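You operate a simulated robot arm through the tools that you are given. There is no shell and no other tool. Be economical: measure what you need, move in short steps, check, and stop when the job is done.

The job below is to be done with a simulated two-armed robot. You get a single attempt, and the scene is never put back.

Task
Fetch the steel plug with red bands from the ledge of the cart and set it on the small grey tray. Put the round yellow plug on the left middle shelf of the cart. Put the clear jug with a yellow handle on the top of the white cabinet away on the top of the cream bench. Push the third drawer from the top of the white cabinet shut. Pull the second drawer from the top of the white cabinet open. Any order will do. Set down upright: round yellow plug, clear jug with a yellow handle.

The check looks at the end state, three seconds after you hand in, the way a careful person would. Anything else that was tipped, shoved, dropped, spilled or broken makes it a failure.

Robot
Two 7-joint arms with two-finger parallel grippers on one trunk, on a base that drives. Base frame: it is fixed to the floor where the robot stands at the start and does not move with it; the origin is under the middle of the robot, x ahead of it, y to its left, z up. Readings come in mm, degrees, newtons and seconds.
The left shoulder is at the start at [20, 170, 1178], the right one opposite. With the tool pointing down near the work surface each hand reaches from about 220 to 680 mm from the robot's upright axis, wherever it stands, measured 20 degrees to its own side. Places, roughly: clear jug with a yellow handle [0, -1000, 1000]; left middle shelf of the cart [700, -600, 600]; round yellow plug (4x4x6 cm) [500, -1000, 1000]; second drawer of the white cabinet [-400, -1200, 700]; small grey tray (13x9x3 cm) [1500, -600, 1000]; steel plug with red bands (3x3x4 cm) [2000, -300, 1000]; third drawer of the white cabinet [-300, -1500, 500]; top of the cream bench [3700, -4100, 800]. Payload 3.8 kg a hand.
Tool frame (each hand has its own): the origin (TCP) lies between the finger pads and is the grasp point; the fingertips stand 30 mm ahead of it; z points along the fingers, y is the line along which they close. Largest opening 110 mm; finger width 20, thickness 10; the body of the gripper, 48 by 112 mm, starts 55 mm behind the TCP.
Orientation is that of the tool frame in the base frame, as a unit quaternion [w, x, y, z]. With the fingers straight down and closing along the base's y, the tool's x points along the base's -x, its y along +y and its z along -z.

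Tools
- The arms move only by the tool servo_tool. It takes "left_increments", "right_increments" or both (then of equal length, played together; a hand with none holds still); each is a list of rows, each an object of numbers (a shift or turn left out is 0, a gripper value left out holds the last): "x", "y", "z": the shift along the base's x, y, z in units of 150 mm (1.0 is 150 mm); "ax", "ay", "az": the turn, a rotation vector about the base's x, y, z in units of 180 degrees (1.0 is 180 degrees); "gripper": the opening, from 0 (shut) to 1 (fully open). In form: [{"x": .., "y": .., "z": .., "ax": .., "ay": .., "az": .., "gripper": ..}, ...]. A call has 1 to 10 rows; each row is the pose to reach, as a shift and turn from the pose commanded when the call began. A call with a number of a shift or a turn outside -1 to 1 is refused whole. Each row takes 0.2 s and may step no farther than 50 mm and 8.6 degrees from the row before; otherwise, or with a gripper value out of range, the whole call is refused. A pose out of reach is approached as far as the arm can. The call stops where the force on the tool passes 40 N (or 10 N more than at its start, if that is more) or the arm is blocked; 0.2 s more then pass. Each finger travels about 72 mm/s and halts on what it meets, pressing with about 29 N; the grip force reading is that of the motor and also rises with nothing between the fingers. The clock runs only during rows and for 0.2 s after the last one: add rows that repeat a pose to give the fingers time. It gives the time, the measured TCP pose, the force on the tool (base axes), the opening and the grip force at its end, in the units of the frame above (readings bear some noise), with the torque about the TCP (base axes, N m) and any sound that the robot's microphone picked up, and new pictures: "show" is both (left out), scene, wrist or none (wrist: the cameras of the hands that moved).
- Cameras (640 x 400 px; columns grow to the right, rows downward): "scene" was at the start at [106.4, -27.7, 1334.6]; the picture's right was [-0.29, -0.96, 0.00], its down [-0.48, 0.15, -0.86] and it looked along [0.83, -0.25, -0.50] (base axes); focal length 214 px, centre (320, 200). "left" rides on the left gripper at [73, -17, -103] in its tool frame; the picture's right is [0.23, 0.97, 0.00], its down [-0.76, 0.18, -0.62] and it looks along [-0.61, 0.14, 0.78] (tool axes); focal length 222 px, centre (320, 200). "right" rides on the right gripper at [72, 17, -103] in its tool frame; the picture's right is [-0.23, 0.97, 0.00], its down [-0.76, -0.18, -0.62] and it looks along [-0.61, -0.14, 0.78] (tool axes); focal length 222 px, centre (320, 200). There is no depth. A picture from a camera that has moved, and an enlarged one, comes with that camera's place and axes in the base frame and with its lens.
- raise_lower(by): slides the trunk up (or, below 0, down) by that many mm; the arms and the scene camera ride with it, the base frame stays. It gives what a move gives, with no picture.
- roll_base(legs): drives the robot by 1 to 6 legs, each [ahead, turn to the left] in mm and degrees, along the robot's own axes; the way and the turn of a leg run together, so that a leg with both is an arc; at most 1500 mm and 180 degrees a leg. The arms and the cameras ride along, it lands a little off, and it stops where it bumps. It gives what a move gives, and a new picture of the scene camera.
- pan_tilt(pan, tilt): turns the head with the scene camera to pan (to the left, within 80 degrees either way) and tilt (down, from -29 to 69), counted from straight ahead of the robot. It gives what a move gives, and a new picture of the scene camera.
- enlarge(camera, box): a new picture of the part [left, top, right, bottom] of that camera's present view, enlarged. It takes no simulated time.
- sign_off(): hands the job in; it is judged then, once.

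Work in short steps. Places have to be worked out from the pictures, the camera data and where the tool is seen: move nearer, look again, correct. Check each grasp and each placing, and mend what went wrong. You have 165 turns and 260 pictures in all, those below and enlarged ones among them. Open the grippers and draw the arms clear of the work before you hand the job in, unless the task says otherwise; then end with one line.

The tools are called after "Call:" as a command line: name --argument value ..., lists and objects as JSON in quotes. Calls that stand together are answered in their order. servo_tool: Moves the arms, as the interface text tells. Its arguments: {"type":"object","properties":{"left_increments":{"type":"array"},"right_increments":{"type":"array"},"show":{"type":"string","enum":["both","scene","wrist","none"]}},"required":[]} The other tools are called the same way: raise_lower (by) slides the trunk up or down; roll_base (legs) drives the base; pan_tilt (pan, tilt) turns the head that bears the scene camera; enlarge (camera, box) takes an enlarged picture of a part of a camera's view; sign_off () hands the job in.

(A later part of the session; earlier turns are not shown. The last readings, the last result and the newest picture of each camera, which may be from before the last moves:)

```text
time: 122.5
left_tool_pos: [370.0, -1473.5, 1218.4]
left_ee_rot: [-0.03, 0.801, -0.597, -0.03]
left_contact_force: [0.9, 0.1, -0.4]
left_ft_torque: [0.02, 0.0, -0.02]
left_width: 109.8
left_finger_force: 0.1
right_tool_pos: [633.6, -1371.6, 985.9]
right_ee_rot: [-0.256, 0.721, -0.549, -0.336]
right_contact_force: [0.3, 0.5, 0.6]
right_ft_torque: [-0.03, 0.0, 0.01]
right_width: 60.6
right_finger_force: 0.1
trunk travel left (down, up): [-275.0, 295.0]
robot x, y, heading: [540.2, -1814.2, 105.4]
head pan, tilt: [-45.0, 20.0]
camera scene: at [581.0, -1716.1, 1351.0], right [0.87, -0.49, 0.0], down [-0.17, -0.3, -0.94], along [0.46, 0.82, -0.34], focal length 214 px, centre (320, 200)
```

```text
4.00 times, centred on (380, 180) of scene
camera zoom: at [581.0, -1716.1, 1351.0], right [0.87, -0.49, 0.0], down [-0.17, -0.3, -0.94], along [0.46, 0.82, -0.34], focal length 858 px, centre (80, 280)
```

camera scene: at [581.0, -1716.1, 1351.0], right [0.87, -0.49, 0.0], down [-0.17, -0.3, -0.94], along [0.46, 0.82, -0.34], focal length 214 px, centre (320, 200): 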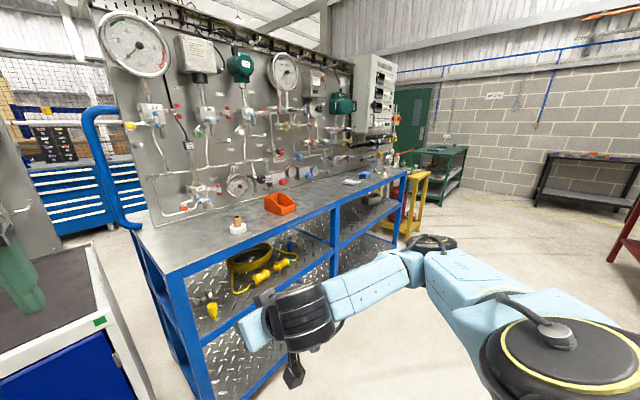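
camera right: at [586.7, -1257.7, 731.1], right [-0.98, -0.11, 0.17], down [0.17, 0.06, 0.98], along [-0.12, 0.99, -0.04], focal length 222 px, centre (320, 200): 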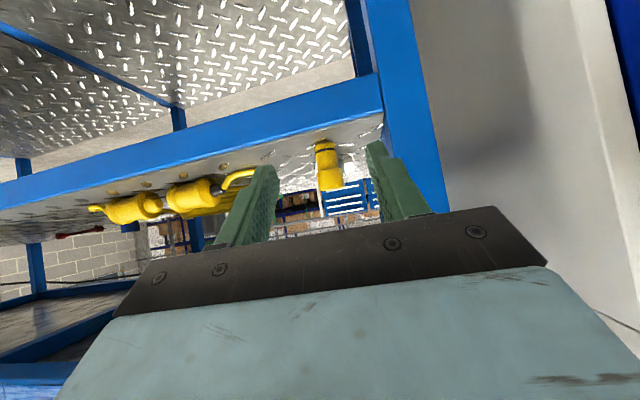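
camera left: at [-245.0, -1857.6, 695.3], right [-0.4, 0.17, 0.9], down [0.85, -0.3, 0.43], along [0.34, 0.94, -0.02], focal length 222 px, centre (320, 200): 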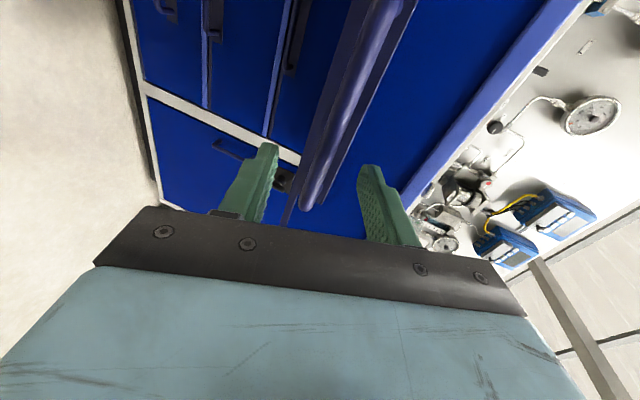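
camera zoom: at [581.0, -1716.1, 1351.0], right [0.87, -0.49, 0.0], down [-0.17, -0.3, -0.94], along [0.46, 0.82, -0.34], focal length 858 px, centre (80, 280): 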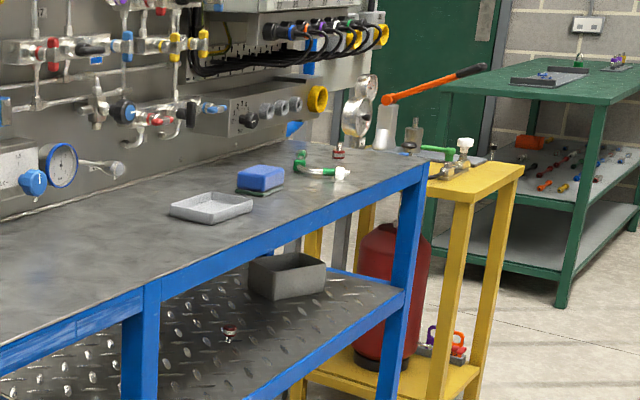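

The steel plug with red bands is at ≈(2002,−348) on the cart top; the tray at ≈(1462,−600). I first return the right hand to a high, downward pose for driving.

Call:
servo_tool --right_increments '[{"z": 0.3, "ax": -0.0447, "ay": -0.0121, "gripper": 1}, {"z": 0.6, "ax": -0.0894, "ay": -0.0243}, {"z": 0.85, "ax": -0.134, "ay": -0.0364}, {"x": 0.15, "z": 1.0, "ax": -0.179, "ay": -0.0485}, {"x": 0.3, "z": 1.0, "ax": -0.2235, "ay": -0.0607}, {"x": 0.45, "z": 1.0, "ax": -0.268, "ay": -0.0728}, {"x": 0.55, "z": 1.0, "ax": -0.272, "ay": -0.074}]' --show "none"

Call:
roll_base --legs '[[0, -76], [1400, 0], [200, 0], [0, 78]]'

Call:
pan_tilt --pan -10 --tilt 38

```text
time: 124.1
left_tool_pos: [371.5, -1473.8, 1218.4]
left_ee_rot: [-0.031, 0.801, -0.597, -0.032]
left_contact_force: [-0.7, 0.1, 0.0]
left_ft_torque: [0.02, -0.02, 0.03]
left_width: 110.4
left_finger_force: 0.1
right_tool_pos: [717.3, -1371.2, 1134.3]
right_ee_rot: [0.006, 0.795, -0.606, 0.005]
right_contact_force: [0.1, -0.1, 1.2]
right_ft_torque: [-0.03, 0.01, 0.01]
right_width: 109.8
right_finger_force: 0.0
trunk travel left (down, up): [-275.0, 295.0]
robot x, y, heading: [542.5, -1816.5, 105.6]
head pan, tilt: [-45.0, 20.0]
```

```text
time: 138.9
left_tool_pos: [1739.7, -689.3, 1219.0]
left_ee_rot: [-0.029, 0.812, -0.582, -0.032]
left_contact_force: [-0.9, -0.1, -1.2]
left_ft_torque: [-0.01, 0.03, -0.02]
left_width: 110.0
left_finger_force: 0.1
right_tool_pos: [2081.7, -572.7, 1135.9]
right_ee_rot: [0.005, 0.806, -0.591, 0.005]
right_contact_force: [0.0, 0.0, 0.0]
right_ft_torque: [-0.03, 0.01, -0.03]
right_width: 109.8
right_finger_force: 0.0
trunk travel left (down, up): [-275.0, 295.0]
robot x, y, heading: [1921.6, -1021.4, 107.6]
head pan, tilt: [-45.0, 20.0]
camera scene: at [1958.6, -921.9, 1351.0], right [0.89, -0.46, 0.0], down [-0.16, -0.3, -0.94], along [0.43, 0.83, -0.34], focal length 214 px, centre (320, 200)
```

scene: 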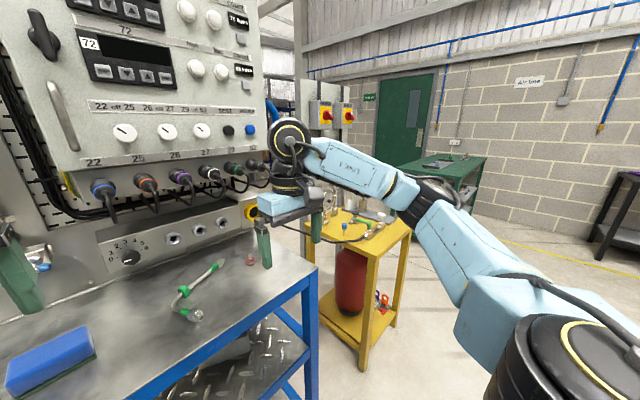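

```text
time: 139.9
left_tool_pos: [1740.7, -687.2, 1219.8]
left_ee_rot: [-0.03, 0.812, -0.582, -0.031]
left_contact_force: [0.3, 0.2, 0.0]
left_ft_torque: [-0.02, -0.03, 0.0]
left_width: 110.1
left_finger_force: 0.0
right_tool_pos: [2083.2, -573.2, 1134.3]
right_ee_rot: [0.005, 0.806, -0.591, 0.005]
right_contact_force: [0.0, 0.0, -0.6]
right_ft_torque: [0.01, -0.01, -0.03]
right_width: 110.2
right_finger_force: 0.0
trunk travel left (down, up): [-275.0, 295.0]
robot x, y, heading: [1924.1, -1025.5, 107.7]
head pan, tilt: [-10.0, 38.0]
camera scene: at [1904.6, -919.0, 1322.7], right [0.99, 0.13, 0.0], down [0.08, -0.61, -0.79], along [-0.1, 0.78, -0.62], focal length 214 px, centre (320, 200)
```

scene: 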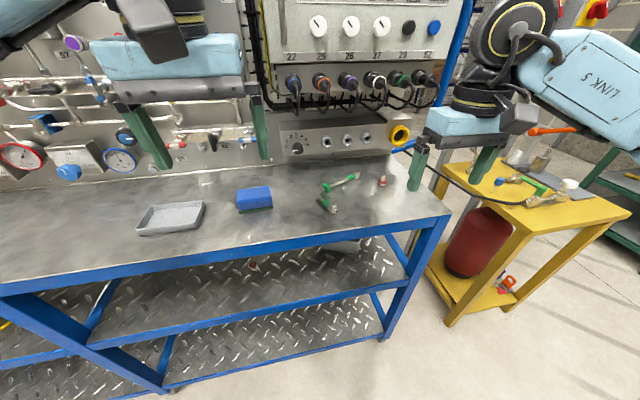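

Both tray and plug are in view. I zoom on the plug area.

Call:
enlarge --camera "scene" --box '[300, 130, 460, 230]'

Call:
enlarge --camera "scene" --box '[120, 160, 280, 260]'

```text
4.00 times, centred on (380, 180) of scene
camera zoom: at [1904.6, -919.0, 1322.7], right [0.99, 0.13, 0.0], down [0.08, -0.61, -0.79], along [-0.1, 0.78, -0.62], focal length 858 px, centre (80, 280)
```

zoom: 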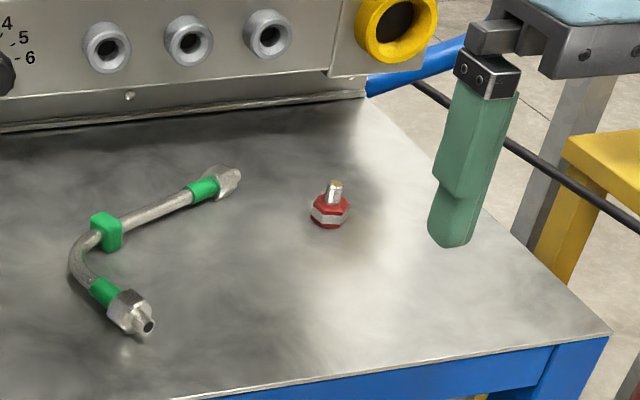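

```text
4.00 times, centred on (200, 210) of scene
camera zoom: at [1904.6, -919.0, 1322.7], right [0.99, 0.13, 0.0], down [0.08, -0.61, -0.79], along [-0.1, 0.78, -0.62], focal length 858 px, centre (800, 160)
```

zoom: 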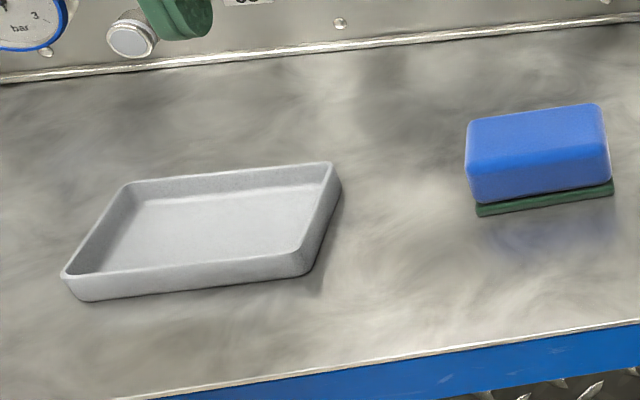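

The plug stands upright at ≈(2023,−374). I move the right hand to a pre-grasp, pitched 30° so the wrist stays away from the panel.

Call:
servo_tool --right_increments '[{"x": -0.05, "y": 0.17, "z": -0.08, "ax": 0.04, "ay": 0.0127, "gripper": 0.7}, {"x": -0.11, "y": 0.34, "z": -0.16, "ax": 0.08, "ay": 0.0254}, {"x": -0.17, "y": 0.51, "z": -0.24, "ax": 0.12, "ay": 0.0381}, {"x": -0.22, "y": 0.68, "z": -0.33, "ax": 0.159, "ay": 0.0507}, {"x": -0.27, "y": 0.84, "z": -0.41, "ax": 0.159, "ay": 0.0507}, {"x": -0.32, "y": 1.0, "z": -0.49, "ax": 0.159, "ay": 0.0507}]' --show "both"

```text
time: 141.3
left_tool_pos: [1739.7, -687.7, 1218.8]
left_ee_rot: [-0.03, 0.812, -0.582, -0.031]
left_contact_force: [0.1, 0.2, 0.3]
left_ft_torque: [0.01, 0.03, 0.01]
left_width: 110.0
left_finger_force: 0.1
right_tool_pos: [2034.4, -421.4, 1061.7]
right_ee_rot: [-0.148, 0.78, -0.572, -0.204]
right_contact_force: [0.3, 0.4, -0.2]
right_ft_torque: [0.01, -0.02, 0.01]
right_width: 76.8
right_finger_force: 0.1
trunk travel left (down, up): [-275.0, 295.0]
robot x, y, heading: [1922.7, -1022.4, 107.7]
head pan, tilt: [-10.0, 38.0]
camera scene: at [1904.4, -918.7, 1322.6], right [0.99, 0.13, 0.0], down [0.08, -0.61, -0.79], along [-0.1, 0.78, -0.62], focal length 214 px, centre (320, 200)
camera right: at [2053.2, -534.9, 1115.1], right [-0.99, -0.11, 0.11], down [0.06, 0.4, 0.92], along [-0.14, 0.91, -0.39], focal length 222 px, centre (320, 200)
```

scene: 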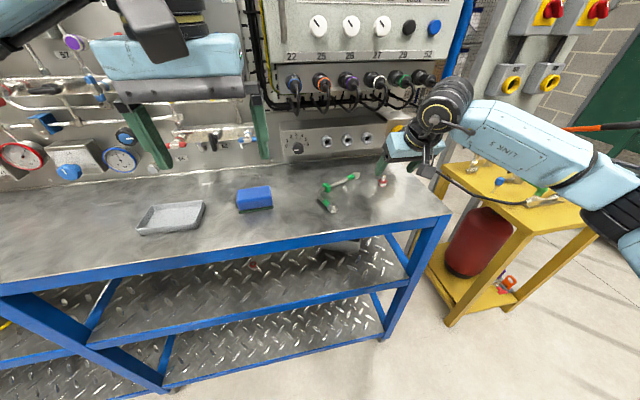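
right: 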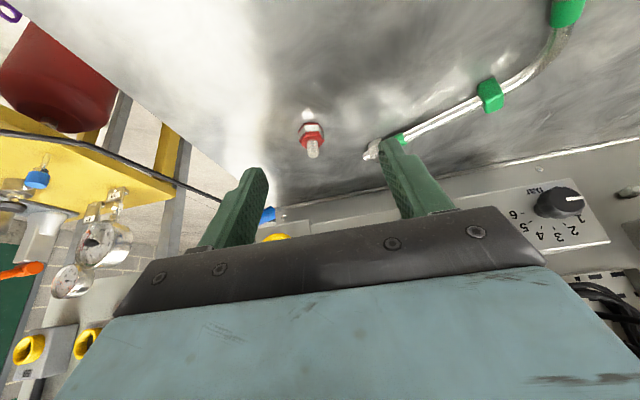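

Plug at ≈(2025,−367); a hose end lies ~57 mm to its left, so I narrow the opening to 50 mm and descend.

Call:
servo_tool --right_increments '[{"x": -0.02, "y": 0.12, "z": -0.1, "gripper": 0.45}, {"x": -0.04, "y": 0.24, "z": -0.2}, {"x": -0.05, "y": 0.3, "z": -0.3}, {"x": -0.055, "y": 0.33, "z": -0.38}, {"x": -0.055, "y": 0.33, "z": -0.38}]' --show "wrist"

```text
time: 142.5
left_tool_pos: [1739.4, -687.7, 1217.4]
left_ee_rot: [-0.03, 0.813, -0.581, -0.031]
left_contact_force: [-0.3, 0.2, 0.0]
left_ft_torque: [-0.03, -0.02, 0.02]
left_width: 109.8
left_finger_force: 0.1
right_tool_pos: [2027.2, -372.3, 1004.5]
right_ee_rot: [-0.148, 0.781, -0.571, -0.206]
right_contact_force: [0.1, 0.5, 0.0]
right_ft_torque: [0.05, 0.01, 0.0]
right_width: 49.4
right_finger_force: 0.1
trunk travel left (down, up): [-275.0, 295.0]
robot x, y, heading: [1922.7, -1021.9, 107.7]
head pan, tilt: [-10.0, 38.0]
camera right: at [2045.1, -486.3, 1059.3], right [-0.99, -0.11, 0.11], down [0.06, 0.4, 0.92], along [-0.14, 0.91, -0.39], focal length 222 px, centre (320, 200)
```

right: 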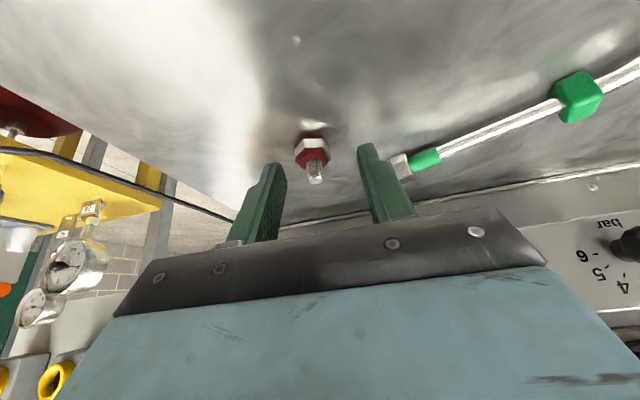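

Fingers straddle the plug; a bit more down and forward.

Call:
servo_tool --right_increments '[{"y": 0.03, "z": -0.04}, {"y": 0.05, "z": -0.08}, {"y": 0.06, "z": -0.095}, {"y": 0.06, "z": -0.095}]' --show "wrist"

```text
time: 143.5
left_tool_pos: [1740.4, -688.1, 1219.3]
left_ee_rot: [-0.03, 0.812, -0.581, -0.031]
left_contact_force: [1.3, 0.3, 0.7]
left_ft_torque: [0.02, -0.03, -0.02]
left_width: 109.9
left_finger_force: 0.0
right_tool_pos: [2025.8, -363.2, 991.8]
right_ee_rot: [-0.149, 0.78, -0.572, -0.205]
right_contact_force: [-0.1, -0.6, 0.2]
right_ft_torque: [0.04, 0.04, -0.02]
right_width: 49.6
right_finger_force: 0.1
trunk travel left (down, up): [-275.0, 295.0]
robot x, y, heading: [1921.9, -1023.7, 107.5]
head pan, tilt: [-10.0, 38.0]
camera right: at [2045.0, -477.7, 1045.2], right [-0.99, -0.11, 0.11], down [0.06, 0.4, 0.92], along [-0.14, 0.91, -0.39], focal length 222 px, centre (320, 200)
```

right: 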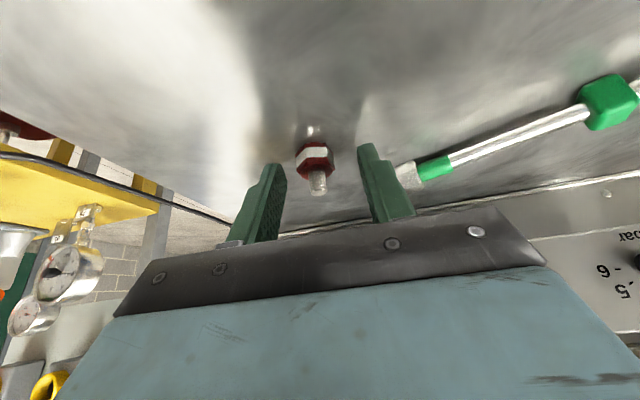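

The hex body is between the fingertips. I close.

Call:
servo_tool --right_increments '[{"z": -0.015, "gripper": 0.35}, {"z": -0.02, "gripper": 0.15}, {"z": -0.02, "gripper": 0.1}, {"z": -0.02, "gripper": 0.1}]' --show "wrist"

```text
time: 144.5
left_tool_pos: [1740.9, -689.3, 1220.0]
left_ee_rot: [-0.03, 0.812, -0.582, -0.032]
left_contact_force: [-0.9, 0.0, 0.1]
left_ft_torque: [0.01, 0.0, -0.01]
left_width: 110.0
left_finger_force: 0.0
right_tool_pos: [2025.4, -365.9, 988.1]
right_ee_rot: [-0.149, 0.78, -0.572, -0.205]
right_contact_force: [0.4, 0.8, 3.4]
right_ft_torque: [0.09, -0.02, -0.01]
right_width: 23.0
right_finger_force: 28.7
trunk travel left (down, up): [-275.0, 295.0]
robot x, y, heading: [1924.3, -1020.7, 107.6]
head pan, tilt: [-10.0, 38.0]
camera right: at [2044.7, -478.6, 1042.7], right [-0.99, -0.11, 0.12], down [0.06, 0.4, 0.92], along [-0.14, 0.91, -0.38], focal length 222 px, centre (320, 200)
```

right: 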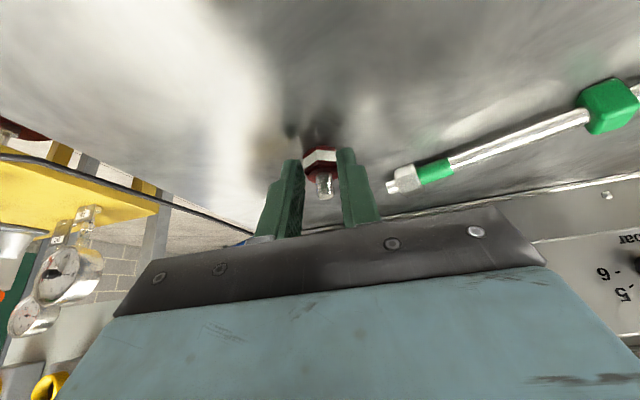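

Gripped (23 mm). I lift it straight up 120 mm and pull back.

Call:
servo_tool --right_increments '[{"z": 0.2}, {"z": 0.5}, {"z": 0.8}, {"x": 0.06, "y": -0.25, "z": 0.85}, {"x": 0.14, "y": -0.55, "z": 0.9}, {"x": 0.22, "y": -0.85, "z": 0.95}, {"x": 0.26, "y": -1.0, "z": 1.0}]' --show "both"

```text
time: 146.1
left_tool_pos: [1741.8, -687.0, 1219.3]
left_ee_rot: [-0.03, 0.812, -0.582, -0.031]
left_contact_force: [0.0, 1.6, 0.2]
left_ft_torque: [-0.05, 0.01, 0.0]
left_width: 109.8
left_finger_force: 0.0
right_tool_pos: [2064.4, -514.7, 1136.5]
right_ee_rot: [-0.148, 0.78, -0.572, -0.205]
right_contact_force: [-0.3, 0.2, 0.0]
right_ft_torque: [-0.03, -0.02, -0.02]
right_width: 23.1
right_finger_force: 28.9
trunk travel left (down, up): [-275.0, 295.0]
robot x, y, heading: [1923.7, -1024.0, 107.6]
head pan, tilt: [-10.0, 38.0]
camera scene: at [1904.4, -919.1, 1322.6], right [0.99, 0.13, 0.0], down [0.08, -0.61, -0.79], along [-0.1, 0.78, -0.62], focal length 214 px, centre (320, 200)
camera right: at [2083.2, -628.1, 1191.0], right [-0.99, -0.11, 0.11], down [0.06, 0.4, 0.92], along [-0.14, 0.91, -0.39], focal length 222 px, centre (320, 200)
```

scene: 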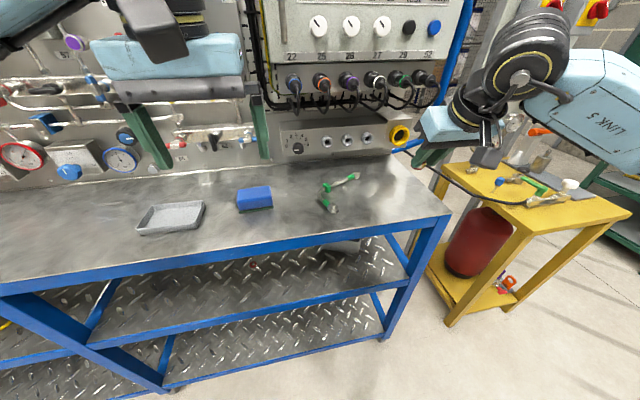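
right: 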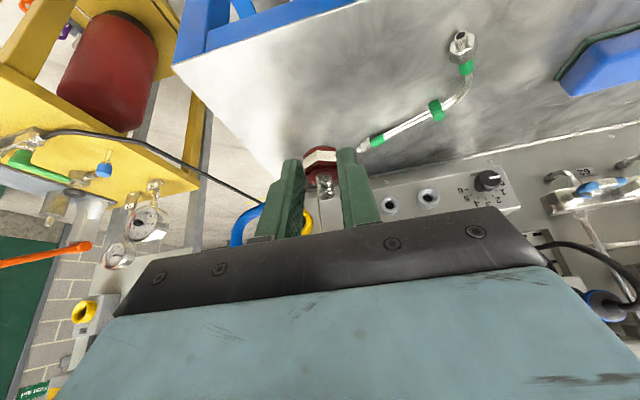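

The plug is held. I shift the base ~475 mm to the left along the cart, so that the tray is in the right hand's reach.

Call:
roll_base --legs '[[0, -89.4], [-475, 0], [0, 89.4]]'

Call:
enlarge --camera "scene" --box '[280, 130, 480, 255]'

```text
time: 156.5
left_tool_pos: [1292.1, -829.5, 1220.2]
left_ee_rot: [-0.03, 0.806, -0.59, -0.031]
left_contact_force: [-0.2, 0.9, 1.0]
left_ft_torque: [0.02, 0.01, 0.02]
left_width: 109.8
left_finger_force: 0.1
right_tool_pos: [1620.9, -662.0, 1137.7]
right_ee_rot: [-0.15, 0.775, -0.58, -0.204]
right_contact_force: [-0.4, -0.2, -0.5]
right_ft_torque: [-0.03, -0.03, 0.0]
right_width: 22.9
right_finger_force: 29.0
trunk travel left (down, up): [-275.0, 295.0]
robot x, y, heading: [1466.7, -1168.2, 106.4]
head pan, tilt: [-10.0, 38.0]
camera scene: at [1451.8, -1063.8, 1322.6], right [0.99, 0.11, 0.0], down [0.07, -0.61, -0.79], along [-0.09, 0.78, -0.62], focal length 214 px, centre (320, 200)
```

scene: 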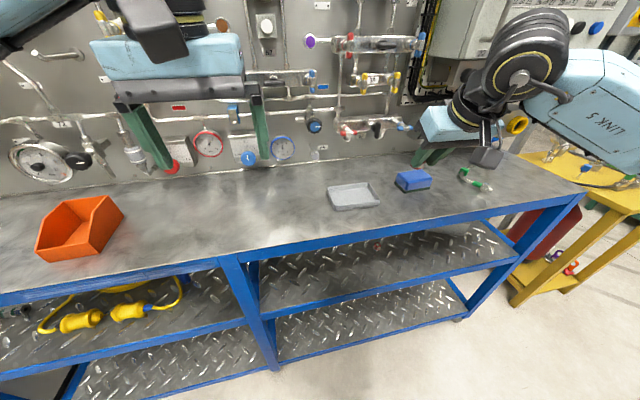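

```text
3.20 times, centred on (380, 192) of scene
camera zoom: at [1451.8, -1063.8, 1322.6], right [0.99, 0.11, 0.0], down [0.07, -0.61, -0.79], along [-0.09, 0.78, -0.62], focal length 686 px, centre (128, 224)
```

zoom: 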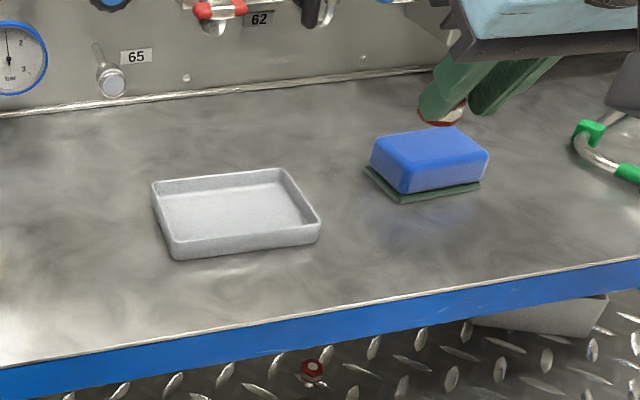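

Tray centre is ≈(1489,−584). I move over it at height, then descend to z≈1060.

Call:
servo_tool --right_increments '[{"x": -0.25, "y": 0.14}, {"x": -0.5, "y": 0.28}, {"x": -0.7, "y": 0.39}, {"x": -0.88, "y": 0.493}, {"x": -0.88, "y": 0.493, "z": -0.2}, {"x": -0.88, "y": 0.493, "z": -0.4}, {"x": -0.88, "y": 0.493, "z": -0.52}]' --show "both"

```text
time: 158.1
left_tool_pos: [1292.8, -829.2, 1219.0]
left_ee_rot: [-0.03, 0.806, -0.59, -0.031]
left_contact_force: [-0.3, -0.7, -0.2]
left_ft_torque: [0.01, 0.01, 0.02]
left_width: 109.9
left_finger_force: 0.1
right_tool_pos: [1489.4, -588.3, 1058.2]
right_ee_rot: [-0.15, 0.774, -0.58, -0.204]
right_contact_force: [-0.3, 1.0, -0.8]
right_ft_torque: [0.03, -0.03, 0.01]
right_width: 23.0
right_finger_force: 29.4
trunk travel left (down, up): [-275.0, 295.0]
robot x, y, heading: [1471.5, -1169.2, 106.4]
head pan, tilt: [-10.0, 38.0]
camera scene: at [1452.2, -1063.7, 1322.6], right [0.99, 0.11, 0.0], down [0.07, -0.61, -0.79], along [-0.09, 0.78, -0.62], focal length 214 px, centre (320, 200)
camera right: at [1506.4, -702.3, 1112.8], right [-0.99, -0.08, 0.12], down [0.07, 0.4, 0.92], along [-0.12, 0.91, -0.39], focal length 222 px, centre (320, 200)
```

scene: 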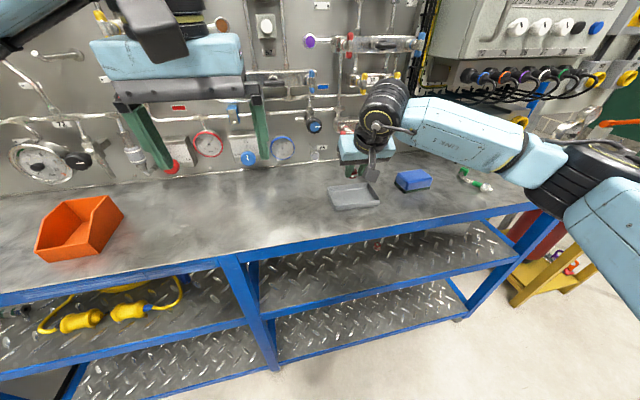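
right: 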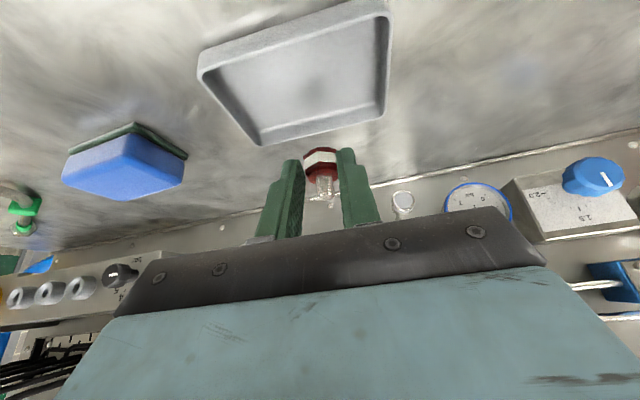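

Consistent: tray centre (1491,−585). I descend vertically, slowly at the end.

Call:
servo_tool --right_increments '[{"z": -0.15}, {"z": -0.28}, {"z": -0.34}, {"z": -0.36}, {"z": -0.38}, {"z": -0.4}]' --show "wrist"

```text
time: 159.5
left_tool_pos: [1291.8, -828.8, 1218.9]
left_ee_rot: [-0.03, 0.806, -0.59, -0.031]
left_contact_force: [-0.6, 0.6, 0.2]
left_ft_torque: [-0.02, -0.04, -0.02]
left_width: 109.8
left_finger_force: 0.0
right_tool_pos: [1488.1, -587.0, 999.0]
right_ee_rot: [-0.15, 0.775, -0.58, -0.204]
right_contact_force: [0.0, 0.1, -0.4]
right_ft_torque: [-0.01, 0.02, 0.0]
right_width: 23.1
right_finger_force: 28.3
trunk travel left (down, up): [-275.0, 295.0]
robot x, y, heading: [1466.9, -1168.1, 106.4]
head pan, tilt: [-10.0, 38.0]
camera right: at [1505.3, -701.5, 1052.5], right [-0.99, -0.08, 0.11], down [0.07, 0.4, 0.92], along [-0.12, 0.91, -0.39], focal length 222 px, centre (320, 200)
```

right: 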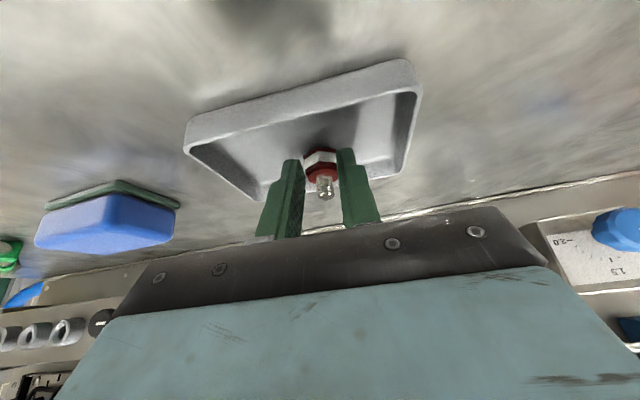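

Plug hovers inside the tray. Fine lowering till contact.

Call:
servo_tool --right_increments '[{"z": -0.015}, {"z": -0.03}, {"z": -0.045}, {"z": -0.06}, {"z": -0.07}]' --show "wrist"

```text
time: 160.7
left_tool_pos: [1292.8, -830.0, 1220.9]
left_ee_rot: [-0.03, 0.806, -0.59, -0.031]
left_contact_force: [0.9, -0.8, 0.4]
left_ft_torque: [-0.02, 0.03, 0.02]
left_width: 110.1
left_finger_force: 0.0
right_tool_pos: [1487.8, -588.2, 992.4]
right_ee_rot: [-0.152, 0.774, -0.58, -0.207]
right_contact_force: [2.0, -0.1, 17.0]
right_ft_torque: [0.32, 0.08, 0.0]
right_width: 23.0
right_finger_force: 29.2
trunk travel left (down, up): [-275.0, 295.0]
robot x, y, heading: [1467.1, -1173.6, 106.3]
head pan, tilt: [-10.0, 38.0]
camera right: at [1504.5, -702.5, 1045.3], right [-0.99, -0.09, 0.12], down [0.08, 0.39, 0.92], along [-0.12, 0.92, -0.38], focal length 222 px, centre (320, 200)
```

right: 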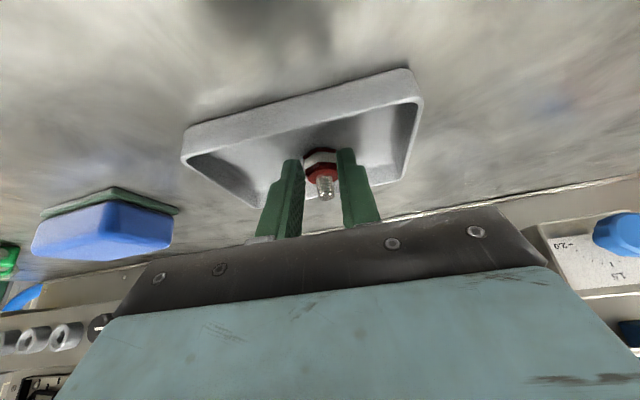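

Contact (17 N). I ease and open.

Call:
servo_tool --right_increments '[{"z": 0.025}, {"z": 0.03, "gripper": 0.3}, {"z": 0.03, "gripper": 0.4}, {"z": 0.03, "gripper": 0.4}]' --show "none"

Call:
servo_tool --right_increments '[{"x": 0.02, "y": -0.07, "z": 0.15}, {"x": 0.05, "y": -0.16, "z": 0.35}, {"x": 0.08, "y": -0.3, "z": 0.6}, {"x": 0.12, "y": -0.4, "z": 0.85}, {"x": 0.2, "y": -0.6, "z": 1.0}]' --show "both"

```text
time: 161.7
left_tool_pos: [1292.3, -828.5, 1219.1]
left_ee_rot: [-0.03, 0.806, -0.59, -0.031]
left_contact_force: [0.2, 0.5, -0.5]
left_ft_torque: [0.01, 0.0, 0.04]
left_width: 110.0
left_finger_force: 0.0
right_tool_pos: [1487.6, -587.4, 992.7]
right_ee_rot: [-0.15, 0.775, -0.58, -0.202]
right_contact_force: [-0.6, 0.3, -0.3]
right_ft_torque: [0.02, -0.01, 0.0]
right_width: 44.2
right_finger_force: 0.2
trunk travel left (down, up): [-275.0, 295.0]
robot x, y, heading: [1468.8, -1168.2, 106.2]
head pan, tilt: [-10.0, 38.0]
```

```text
time: 162.9
left_tool_pos: [1293.9, -829.1, 1218.8]
left_ee_rot: [-0.029, 0.806, -0.59, -0.031]
left_contact_force: [-0.4, 0.1, 0.2]
left_ft_torque: [0.01, 0.0, 0.0]
left_width: 109.8
left_finger_force: 0.1
right_tool_pos: [1517.1, -682.1, 1144.2]
right_ee_rot: [-0.15, 0.775, -0.58, -0.204]
right_contact_force: [0.3, 0.3, -0.5]
right_ft_torque: [-0.01, 0.02, 0.0]
right_width: 44.0
right_finger_force: 0.2
trunk travel left (down, up): [-275.0, 295.0]
robot x, y, heading: [1470.1, -1166.3, 106.4]
head pan, tilt: [-10.0, 38.0]
camera scene: at [1452.4, -1064.5, 1322.7], right [0.99, 0.11, 0.0], down [0.07, -0.61, -0.79], along [-0.09, 0.78, -0.61], focal length 214 px, centre (320, 200)
camera right: at [1534.5, -795.8, 1197.7], right [-0.99, -0.08, 0.11], down [0.07, 0.4, 0.92], along [-0.12, 0.91, -0.39], focal length 222 px, centre (320, 200)
```

scene: 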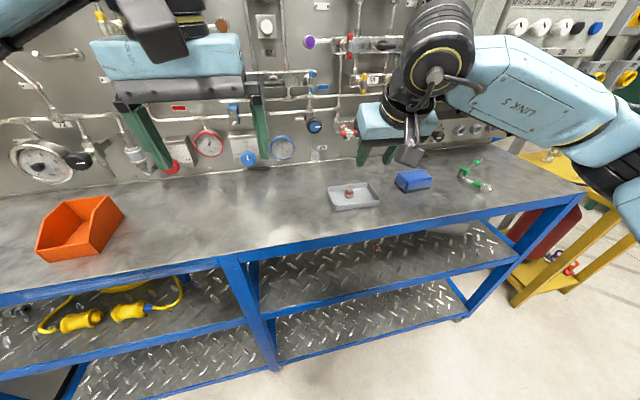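
right: 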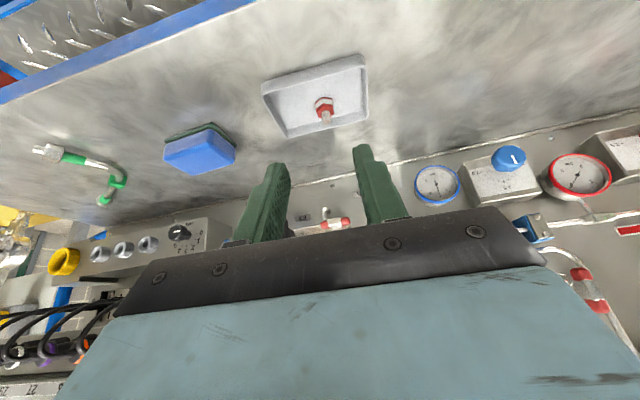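

The plug sits upright in the tray. Now the jug at ≈(5,−1076): with the drawer open to its left, I will use the left hand from a stand to the right of the drawer. I back off and drive there.

Call:
roll_base --legs '[[-350, 0], [0, 88.4], [1227, 0], [0, -88]]'

Call:
pan_tilt --pan 10 --tilt 32

Call:
enlarge --camera "scene" --box '[200, 100, 440, 250]'

```text
time: 178.6
left_tool_pos: [198.5, -1481.7, 1219.0]
left_ee_rot: [-0.03, 0.803, -0.595, -0.031]
left_contact_force: [-0.2, 0.1, -0.2]
left_ft_torque: [-0.02, -0.03, 0.03]
left_width: 109.7
left_finger_force: 0.1
right_tool_pos: [425.4, -1335.5, 1143.0]
right_ee_rot: [-0.151, 0.771, -0.584, -0.203]
right_contact_force: [-0.6, -0.1, 0.2]
right_ft_torque: [0.01, 0.01, 0.01]
right_width: 43.8
right_finger_force: 0.1
trunk travel left (down, up): [-275.0, 295.0]
robot x, y, heading: [371.4, -1822.2, 105.8]
head pan, tilt: [-10.0, 38.0]
camera scene: at [355.3, -1718.2, 1322.6], right [0.99, 0.1, 0.0], down [0.06, -0.61, -0.79], along [-0.08, 0.78, -0.62], focal length 214 px, centre (320, 200)
```

scene: 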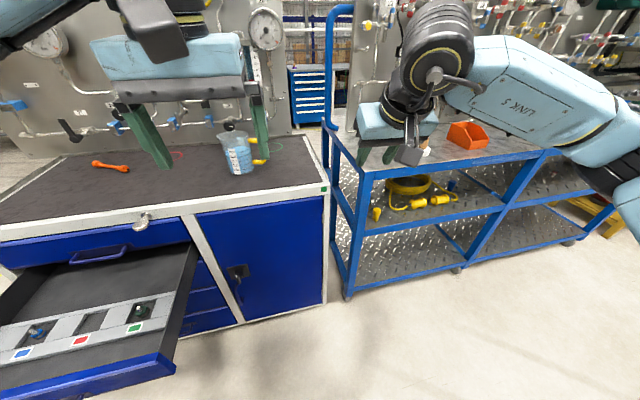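

```text
time: 179.4
left_tool_pos: [198.7, -1481.4, 1218.5]
left_ee_rot: [-0.031, 0.802, -0.596, -0.03]
left_contact_force: [1.3, -0.2, -0.6]
left_ft_torque: [-0.01, 0.0, 0.03]
left_width: 110.0
left_finger_force: 0.1
right_tool_pos: [424.7, -1335.2, 1142.7]
right_ee_rot: [-0.152, 0.771, -0.585, -0.202]
right_contact_force: [0.4, 0.4, 0.0]
right_ft_torque: [0.0, 0.03, -0.01]
right_width: 44.0
right_finger_force: 0.1
trunk travel left (down, up): [-275.0, 295.0]
robot x, y, heading: [367.9, -1823.1, 105.9]
head pan, tilt: [10.0, 32.0]
camera scene: at [325.0, -1723.4, 1331.8], right [0.9, 0.43, 0.0], down [0.23, -0.48, -0.85], along [-0.37, 0.76, -0.53], focal length 214 px, centre (320, 200)
```

scene: 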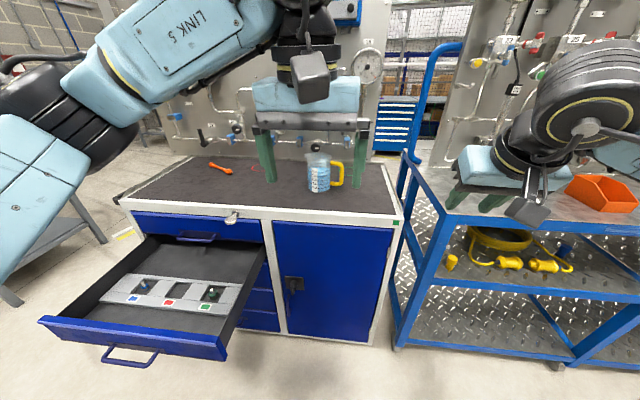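

```text
2.67 times, centred on (320, 175) of scene
camera zoom: at [325.0, -1723.4, 1331.8], right [0.9, 0.43, 0.0], down [0.23, -0.48, -0.85], along [-0.37, 0.76, -0.53], focal length 572 px, centre (320, 267)
```

zoom: 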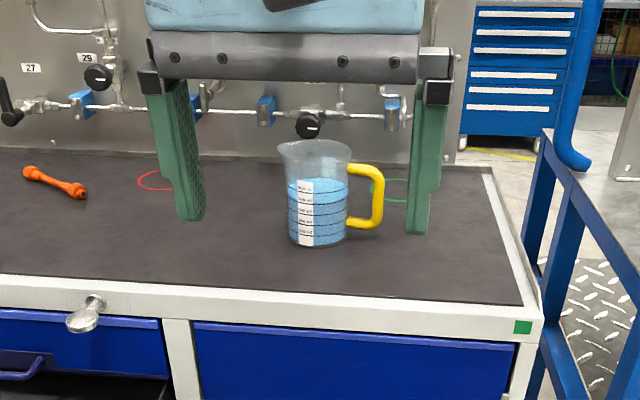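

The jug is half full, body ≈88 mm, rim ≈105 mm, handle pointing right. I will grip the body with the left hand coming from the left, closing front-to-back, camera side up. First I yaw the left hand ~95° in free space.

Call:
servo_tool --left_increments '[{"x": -0.08, "az": 0.047}, {"x": -0.16, "az": 0.094}, {"x": -0.24, "az": 0.141}, {"x": -0.32, "az": 0.188}, {"x": -0.4, "az": 0.235}, {"x": -0.48, "az": 0.282}, {"x": -0.56, "az": 0.329}, {"x": -0.64, "az": 0.376}, {"x": -0.7, "az": 0.423}, {"x": -0.7, "az": 0.47}]' --show "scene"

```text
time: 181.6
left_tool_pos: [93.1, -1480.3, 1218.5]
left_ee_rot: [-0.002, 0.994, 0.102, -0.043]
left_contact_force: [-0.2, -0.6, 0.6]
left_ft_torque: [0.02, 0.01, 0.02]
left_width: 110.2
left_finger_force: 0.1
right_tool_pos: [425.8, -1335.6, 1143.3]
right_ee_rot: [-0.152, 0.771, -0.584, -0.203]
right_contact_force: [0.3, 0.6, 0.0]
right_ft_torque: [-0.01, 0.01, -0.04]
right_width: 43.7
right_finger_force: 0.1
trunk travel left (down, up): [-275.0, 295.0]
robot x, y, heading: [369.8, -1822.2, 105.6]
head pan, tilt: [10.0, 32.0]
camera scene: at [325.0, -1723.3, 1331.8], right [0.9, 0.43, 0.0], down [0.23, -0.48, -0.85], along [-0.37, 0.76, -0.53], focal length 214 px, centre (320, 200)
```

scene: 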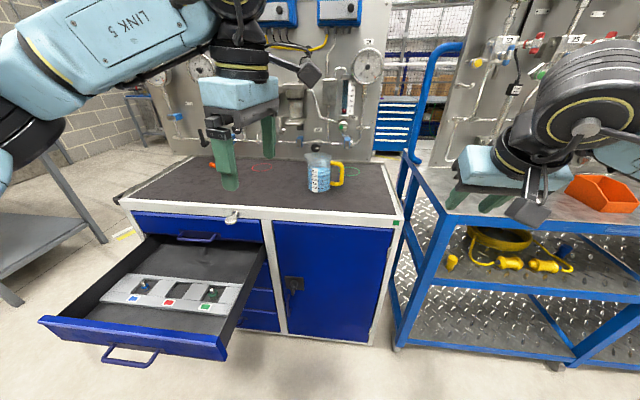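

Yaw is fine (tool x at az ≈12°). Now I tilt the hand up so the fingers point to the right (az 12°), 80°.

Call:
servo_tool --left_increments '[{"x": -0.02, "y": 0.05, "ax": 0.0092, "ay": -0.0434}, {"x": -0.04, "y": 0.1, "ax": 0.0185, "ay": -0.0868}, {"x": -0.05, "y": 0.15, "ax": 0.0277, "ay": -0.1302}, {"x": -0.06, "y": 0.2, "ax": 0.0369, "ay": -0.1736}, {"x": -0.07, "y": 0.25, "ax": 0.0462, "ay": -0.217}, {"x": -0.08, "y": 0.3, "ax": 0.0554, "ay": -0.2604}, {"x": -0.1, "y": 0.35, "ax": 0.0646, "ay": -0.3038}, {"x": -0.12, "y": 0.4, "ax": 0.0738, "ay": -0.3472}, {"x": -0.13, "y": 0.45, "ax": 0.0831, "ay": -0.3906}, {"x": -0.14, "y": 0.5, "ax": 0.0923, "ay": -0.434}]' --show "both"

```text
time: 183.8
left_tool_pos: [71.7, -1406.9, 1219.2]
left_ee_rot: [-0.072, 0.788, 0.084, 0.605]
left_contact_force: [0.3, 0.5, 0.2]
left_ft_torque: [-0.02, 0.03, 0.01]
left_width: 110.1
left_finger_force: 0.1
right_tool_pos: [424.2, -1335.9, 1142.0]
right_ee_rot: [-0.151, 0.772, -0.584, -0.202]
right_contact_force: [0.2, -0.3, -0.8]
right_ft_torque: [0.06, -0.03, 0.01]
right_width: 44.1
right_finger_force: 0.1
trunk travel left (down, up): [-275.0, 295.0]
robot x, y, heading: [371.2, -1821.6, 105.8]
head pan, tilt: [10.0, 32.0]
camera scene: at [324.6, -1723.3, 1331.8], right [0.9, 0.43, 0.0], down [0.23, -0.48, -0.85], along [-0.37, 0.76, -0.53], focal length 214 px, centre (320, 200)
camera left: at [-9.4, -1409.4, 1316.0], right [0.27, -0.94, 0.21], down [-0.74, -0.34, -0.58], along [0.61, 0.0, -0.79], focal length 222 px, centre (320, 200)
```

scene: 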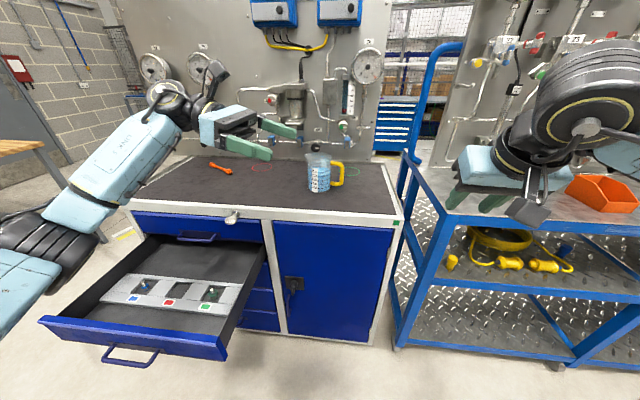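
left: 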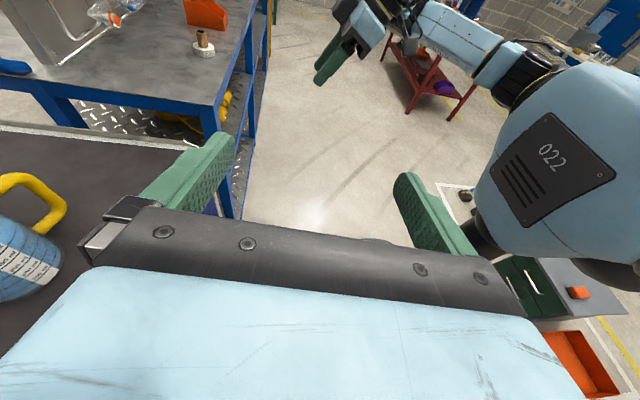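

The hand points right as wanted, tilted ~15° down. I shift it 110 mm left, then drive ahead 255 mm.

Call:
servo_tool --left_increments '[{"x": -0.2, "y": -0.05}, {"x": -0.4, "y": -0.1}, {"x": -0.6, "y": -0.15}, {"x": -0.7, "y": -0.18}]' --show "none"

Call:
roll_base --legs '[[255, 0]]'

```text
time: 184.8
left_tool_pos: [-31.9, -1432.7, 1219.8]
left_ee_rot: [-0.071, 0.789, 0.083, 0.605]
left_contact_force: [1.2, -1.1, 1.2]
left_ft_torque: [0.01, 0.0, 0.02]
left_width: 110.1
left_finger_force: 0.1
right_tool_pos: [424.5, -1336.0, 1143.5]
right_ee_rot: [-0.151, 0.771, -0.585, -0.202]
right_contact_force: [-0.2, 0.5, -0.9]
right_ft_torque: [-0.02, -0.03, -0.02]
right_width: 43.9
right_finger_force: 0.1
trunk travel left (down, up): [-275.0, 295.0]
robot x, y, heading: [370.8, -1823.7, 105.8]
head pan, tilt: [10.0, 32.0]
```

```text
time: 186.7
left_tool_pos: [-99.1, -1187.1, 1219.0]
left_ee_rot: [-0.07, 0.789, 0.082, 0.605]
left_contact_force: [-0.5, 0.2, -0.2]
left_ft_torque: [0.01, -0.04, -0.01]
left_width: 110.2
left_finger_force: 0.1
right_tool_pos: [359.9, -1091.0, 1143.5]
right_ee_rot: [-0.151, 0.77, -0.586, -0.202]
right_contact_force: [0.6, -0.2, 0.5]
right_ft_torque: [0.01, 0.03, 0.03]
right_width: 43.8
right_finger_force: 0.0
trunk travel left (down, up): [-275.0, 295.0]
robot x, y, heading: [301.0, -1578.6, 105.3]
head pan, tilt: [10.0, 32.0]
camera scene: at [256.8, -1478.8, 1331.7], right [0.9, 0.43, 0.0], down [0.23, -0.48, -0.85], along [-0.37, 0.76, -0.53], focal length 214 px, centre (320, 200)
```

scene: 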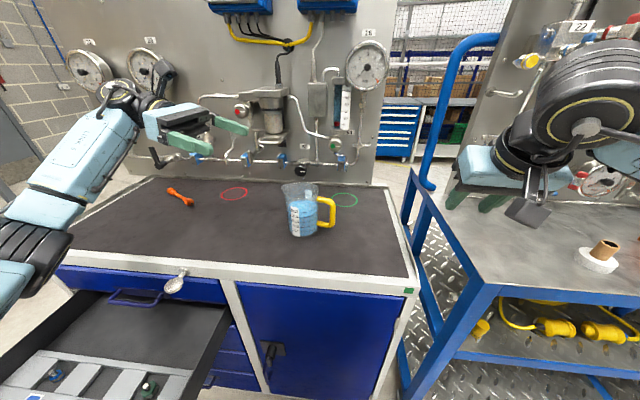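

Jug now close. Zoom for its exact position.

Call:
enlarge --camera "scene" --box '[256, 160, 376, 250]'

```text
4.44 times, centred on (316, 205) of scene
camera zoom: at [256.8, -1478.8, 1331.7], right [0.9, 0.43, 0.0], down [0.23, -0.48, -0.85], along [-0.37, 0.76, -0.53], focal length 953 px, centre (338, 178)
```

zoom: 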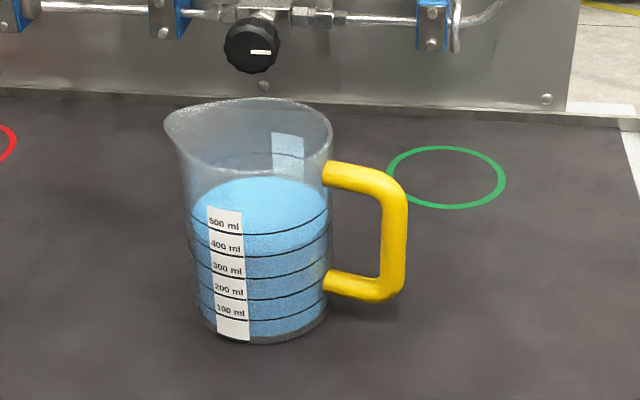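

Jug centre (0,−1064), ≈87 mm wide, rim z≈1055. I bring the hand to 105 mm left of it and down to near grip height.

Call:
servo_tool --left_increments '[{"x": -0.01, "y": 0.13, "z": -0.2}, {"x": -0.02, "y": 0.27, "z": -0.4}, {"x": -0.03, "y": 0.4, "z": -0.6}, {"x": -0.035, "y": 0.53, "z": -0.8}, {"x": -0.04, "y": 0.65, "z": -1.0}]' --show "both"

```text
time: 187.9
left_tool_pos: [-105.5, -1091.2, 1069.9]
left_ee_rot: [-0.07, 0.789, 0.081, 0.605]
left_contact_force: [-0.3, -0.1, -0.5]
left_ft_torque: [0.02, -0.03, -0.04]
left_width: 109.8
left_finger_force: 0.1
right_tool_pos: [358.8, -1091.8, 1143.4]
right_ee_rot: [-0.151, 0.77, -0.587, -0.201]
right_contact_force: [-0.5, -0.5, 0.4]
right_ft_torque: [0.0, -0.01, -0.01]
right_width: 44.1
right_finger_force: 0.0
trunk travel left (down, up): [-275.0, 295.0]
robot x, y, heading: [303.9, -1578.9, 105.5]
head pan, tilt: [10.0, 32.0]
camera scene: at [257.4, -1478.9, 1331.8], right [0.9, 0.43, 0.0], down [0.23, -0.48, -0.85], along [-0.37, 0.76, -0.53], focal length 214 px, centre (320, 200)
camera left: at [-187.2, -1092.6, 1166.7], right [0.27, -0.94, 0.21], down [-0.74, -0.34, -0.58], along [0.61, 0.0, -0.79], focal length 222 px, centre (320, 200)
```

scene: 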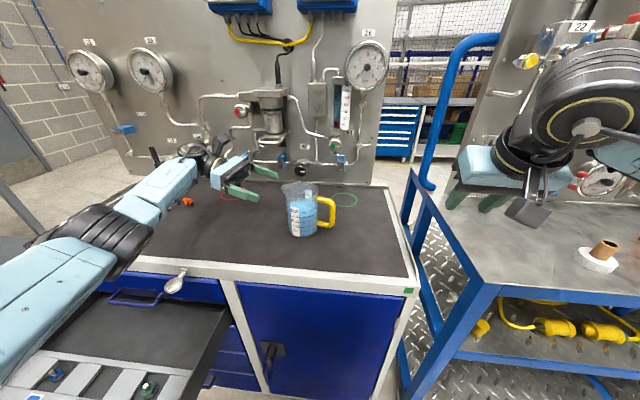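
left: 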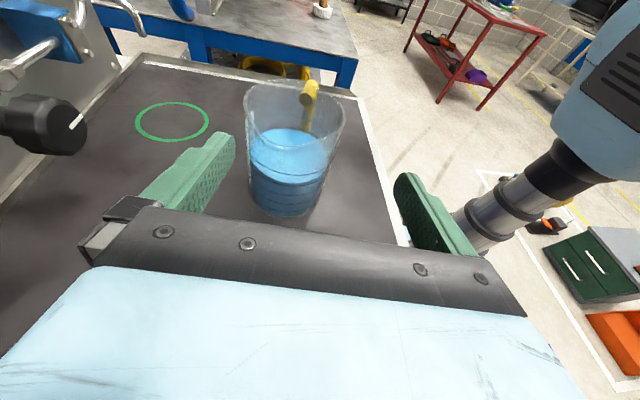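

Wrist view puts the jug axis ~23 mm further back than the tool axis. I shift and lower to z≈985, still short of the jug.

Call:
servo_tool --left_increments '[{"x": -0.02, "y": 0.06, "z": -0.2}, {"x": -0.04, "y": 0.13, "z": -0.4}, {"x": -0.04, "y": 0.14, "z": -0.55}, {"x": -0.04, "y": 0.14, "z": -0.55}]' --show "both"

```text
time: 188.9
left_tool_pos: [-96.0, -1089.3, 991.5]
left_ee_rot: [-0.07, 0.789, 0.082, 0.605]
left_contact_force: [-1.1, 0.2, 0.9]
left_ft_torque: [0.03, -0.02, 0.01]
left_width: 110.1
left_finger_force: 0.1
left hand out of reach, approached as far as the arm can: row 2, 3, 4
right_tool_pos: [358.4, -1092.6, 1143.7]
right_ee_rot: [-0.152, 0.77, -0.586, -0.202]
right_contact_force: [-0.8, -0.1, -0.6]
right_ft_torque: [0.0, 0.01, 0.0]
right_width: 43.9
right_finger_force: 0.0
trunk travel left (down, up): [-275.0, 295.0]
robot x, y, heading: [301.0, -1581.1, 105.5]
head pan, tilt: [10.0, 32.0]
camera scene: at [257.2, -1479.8, 1331.9], right [0.9, 0.43, 0.0], down [0.23, -0.48, -0.85], along [-0.37, 0.77, -0.53], focal length 214 px, centre (320, 200)
camera left: at [-178.1, -1090.8, 1089.4], right [0.27, -0.94, 0.21], down [-0.74, -0.34, -0.58], along [0.61, 0.0, -0.79], focal length 222 px, centre (320, 200)
```

scene: 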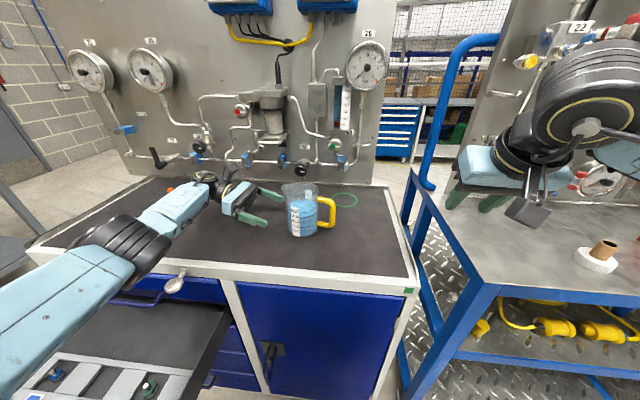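
left: 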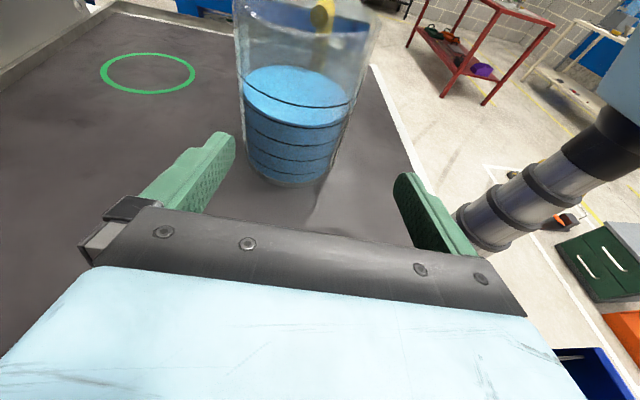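

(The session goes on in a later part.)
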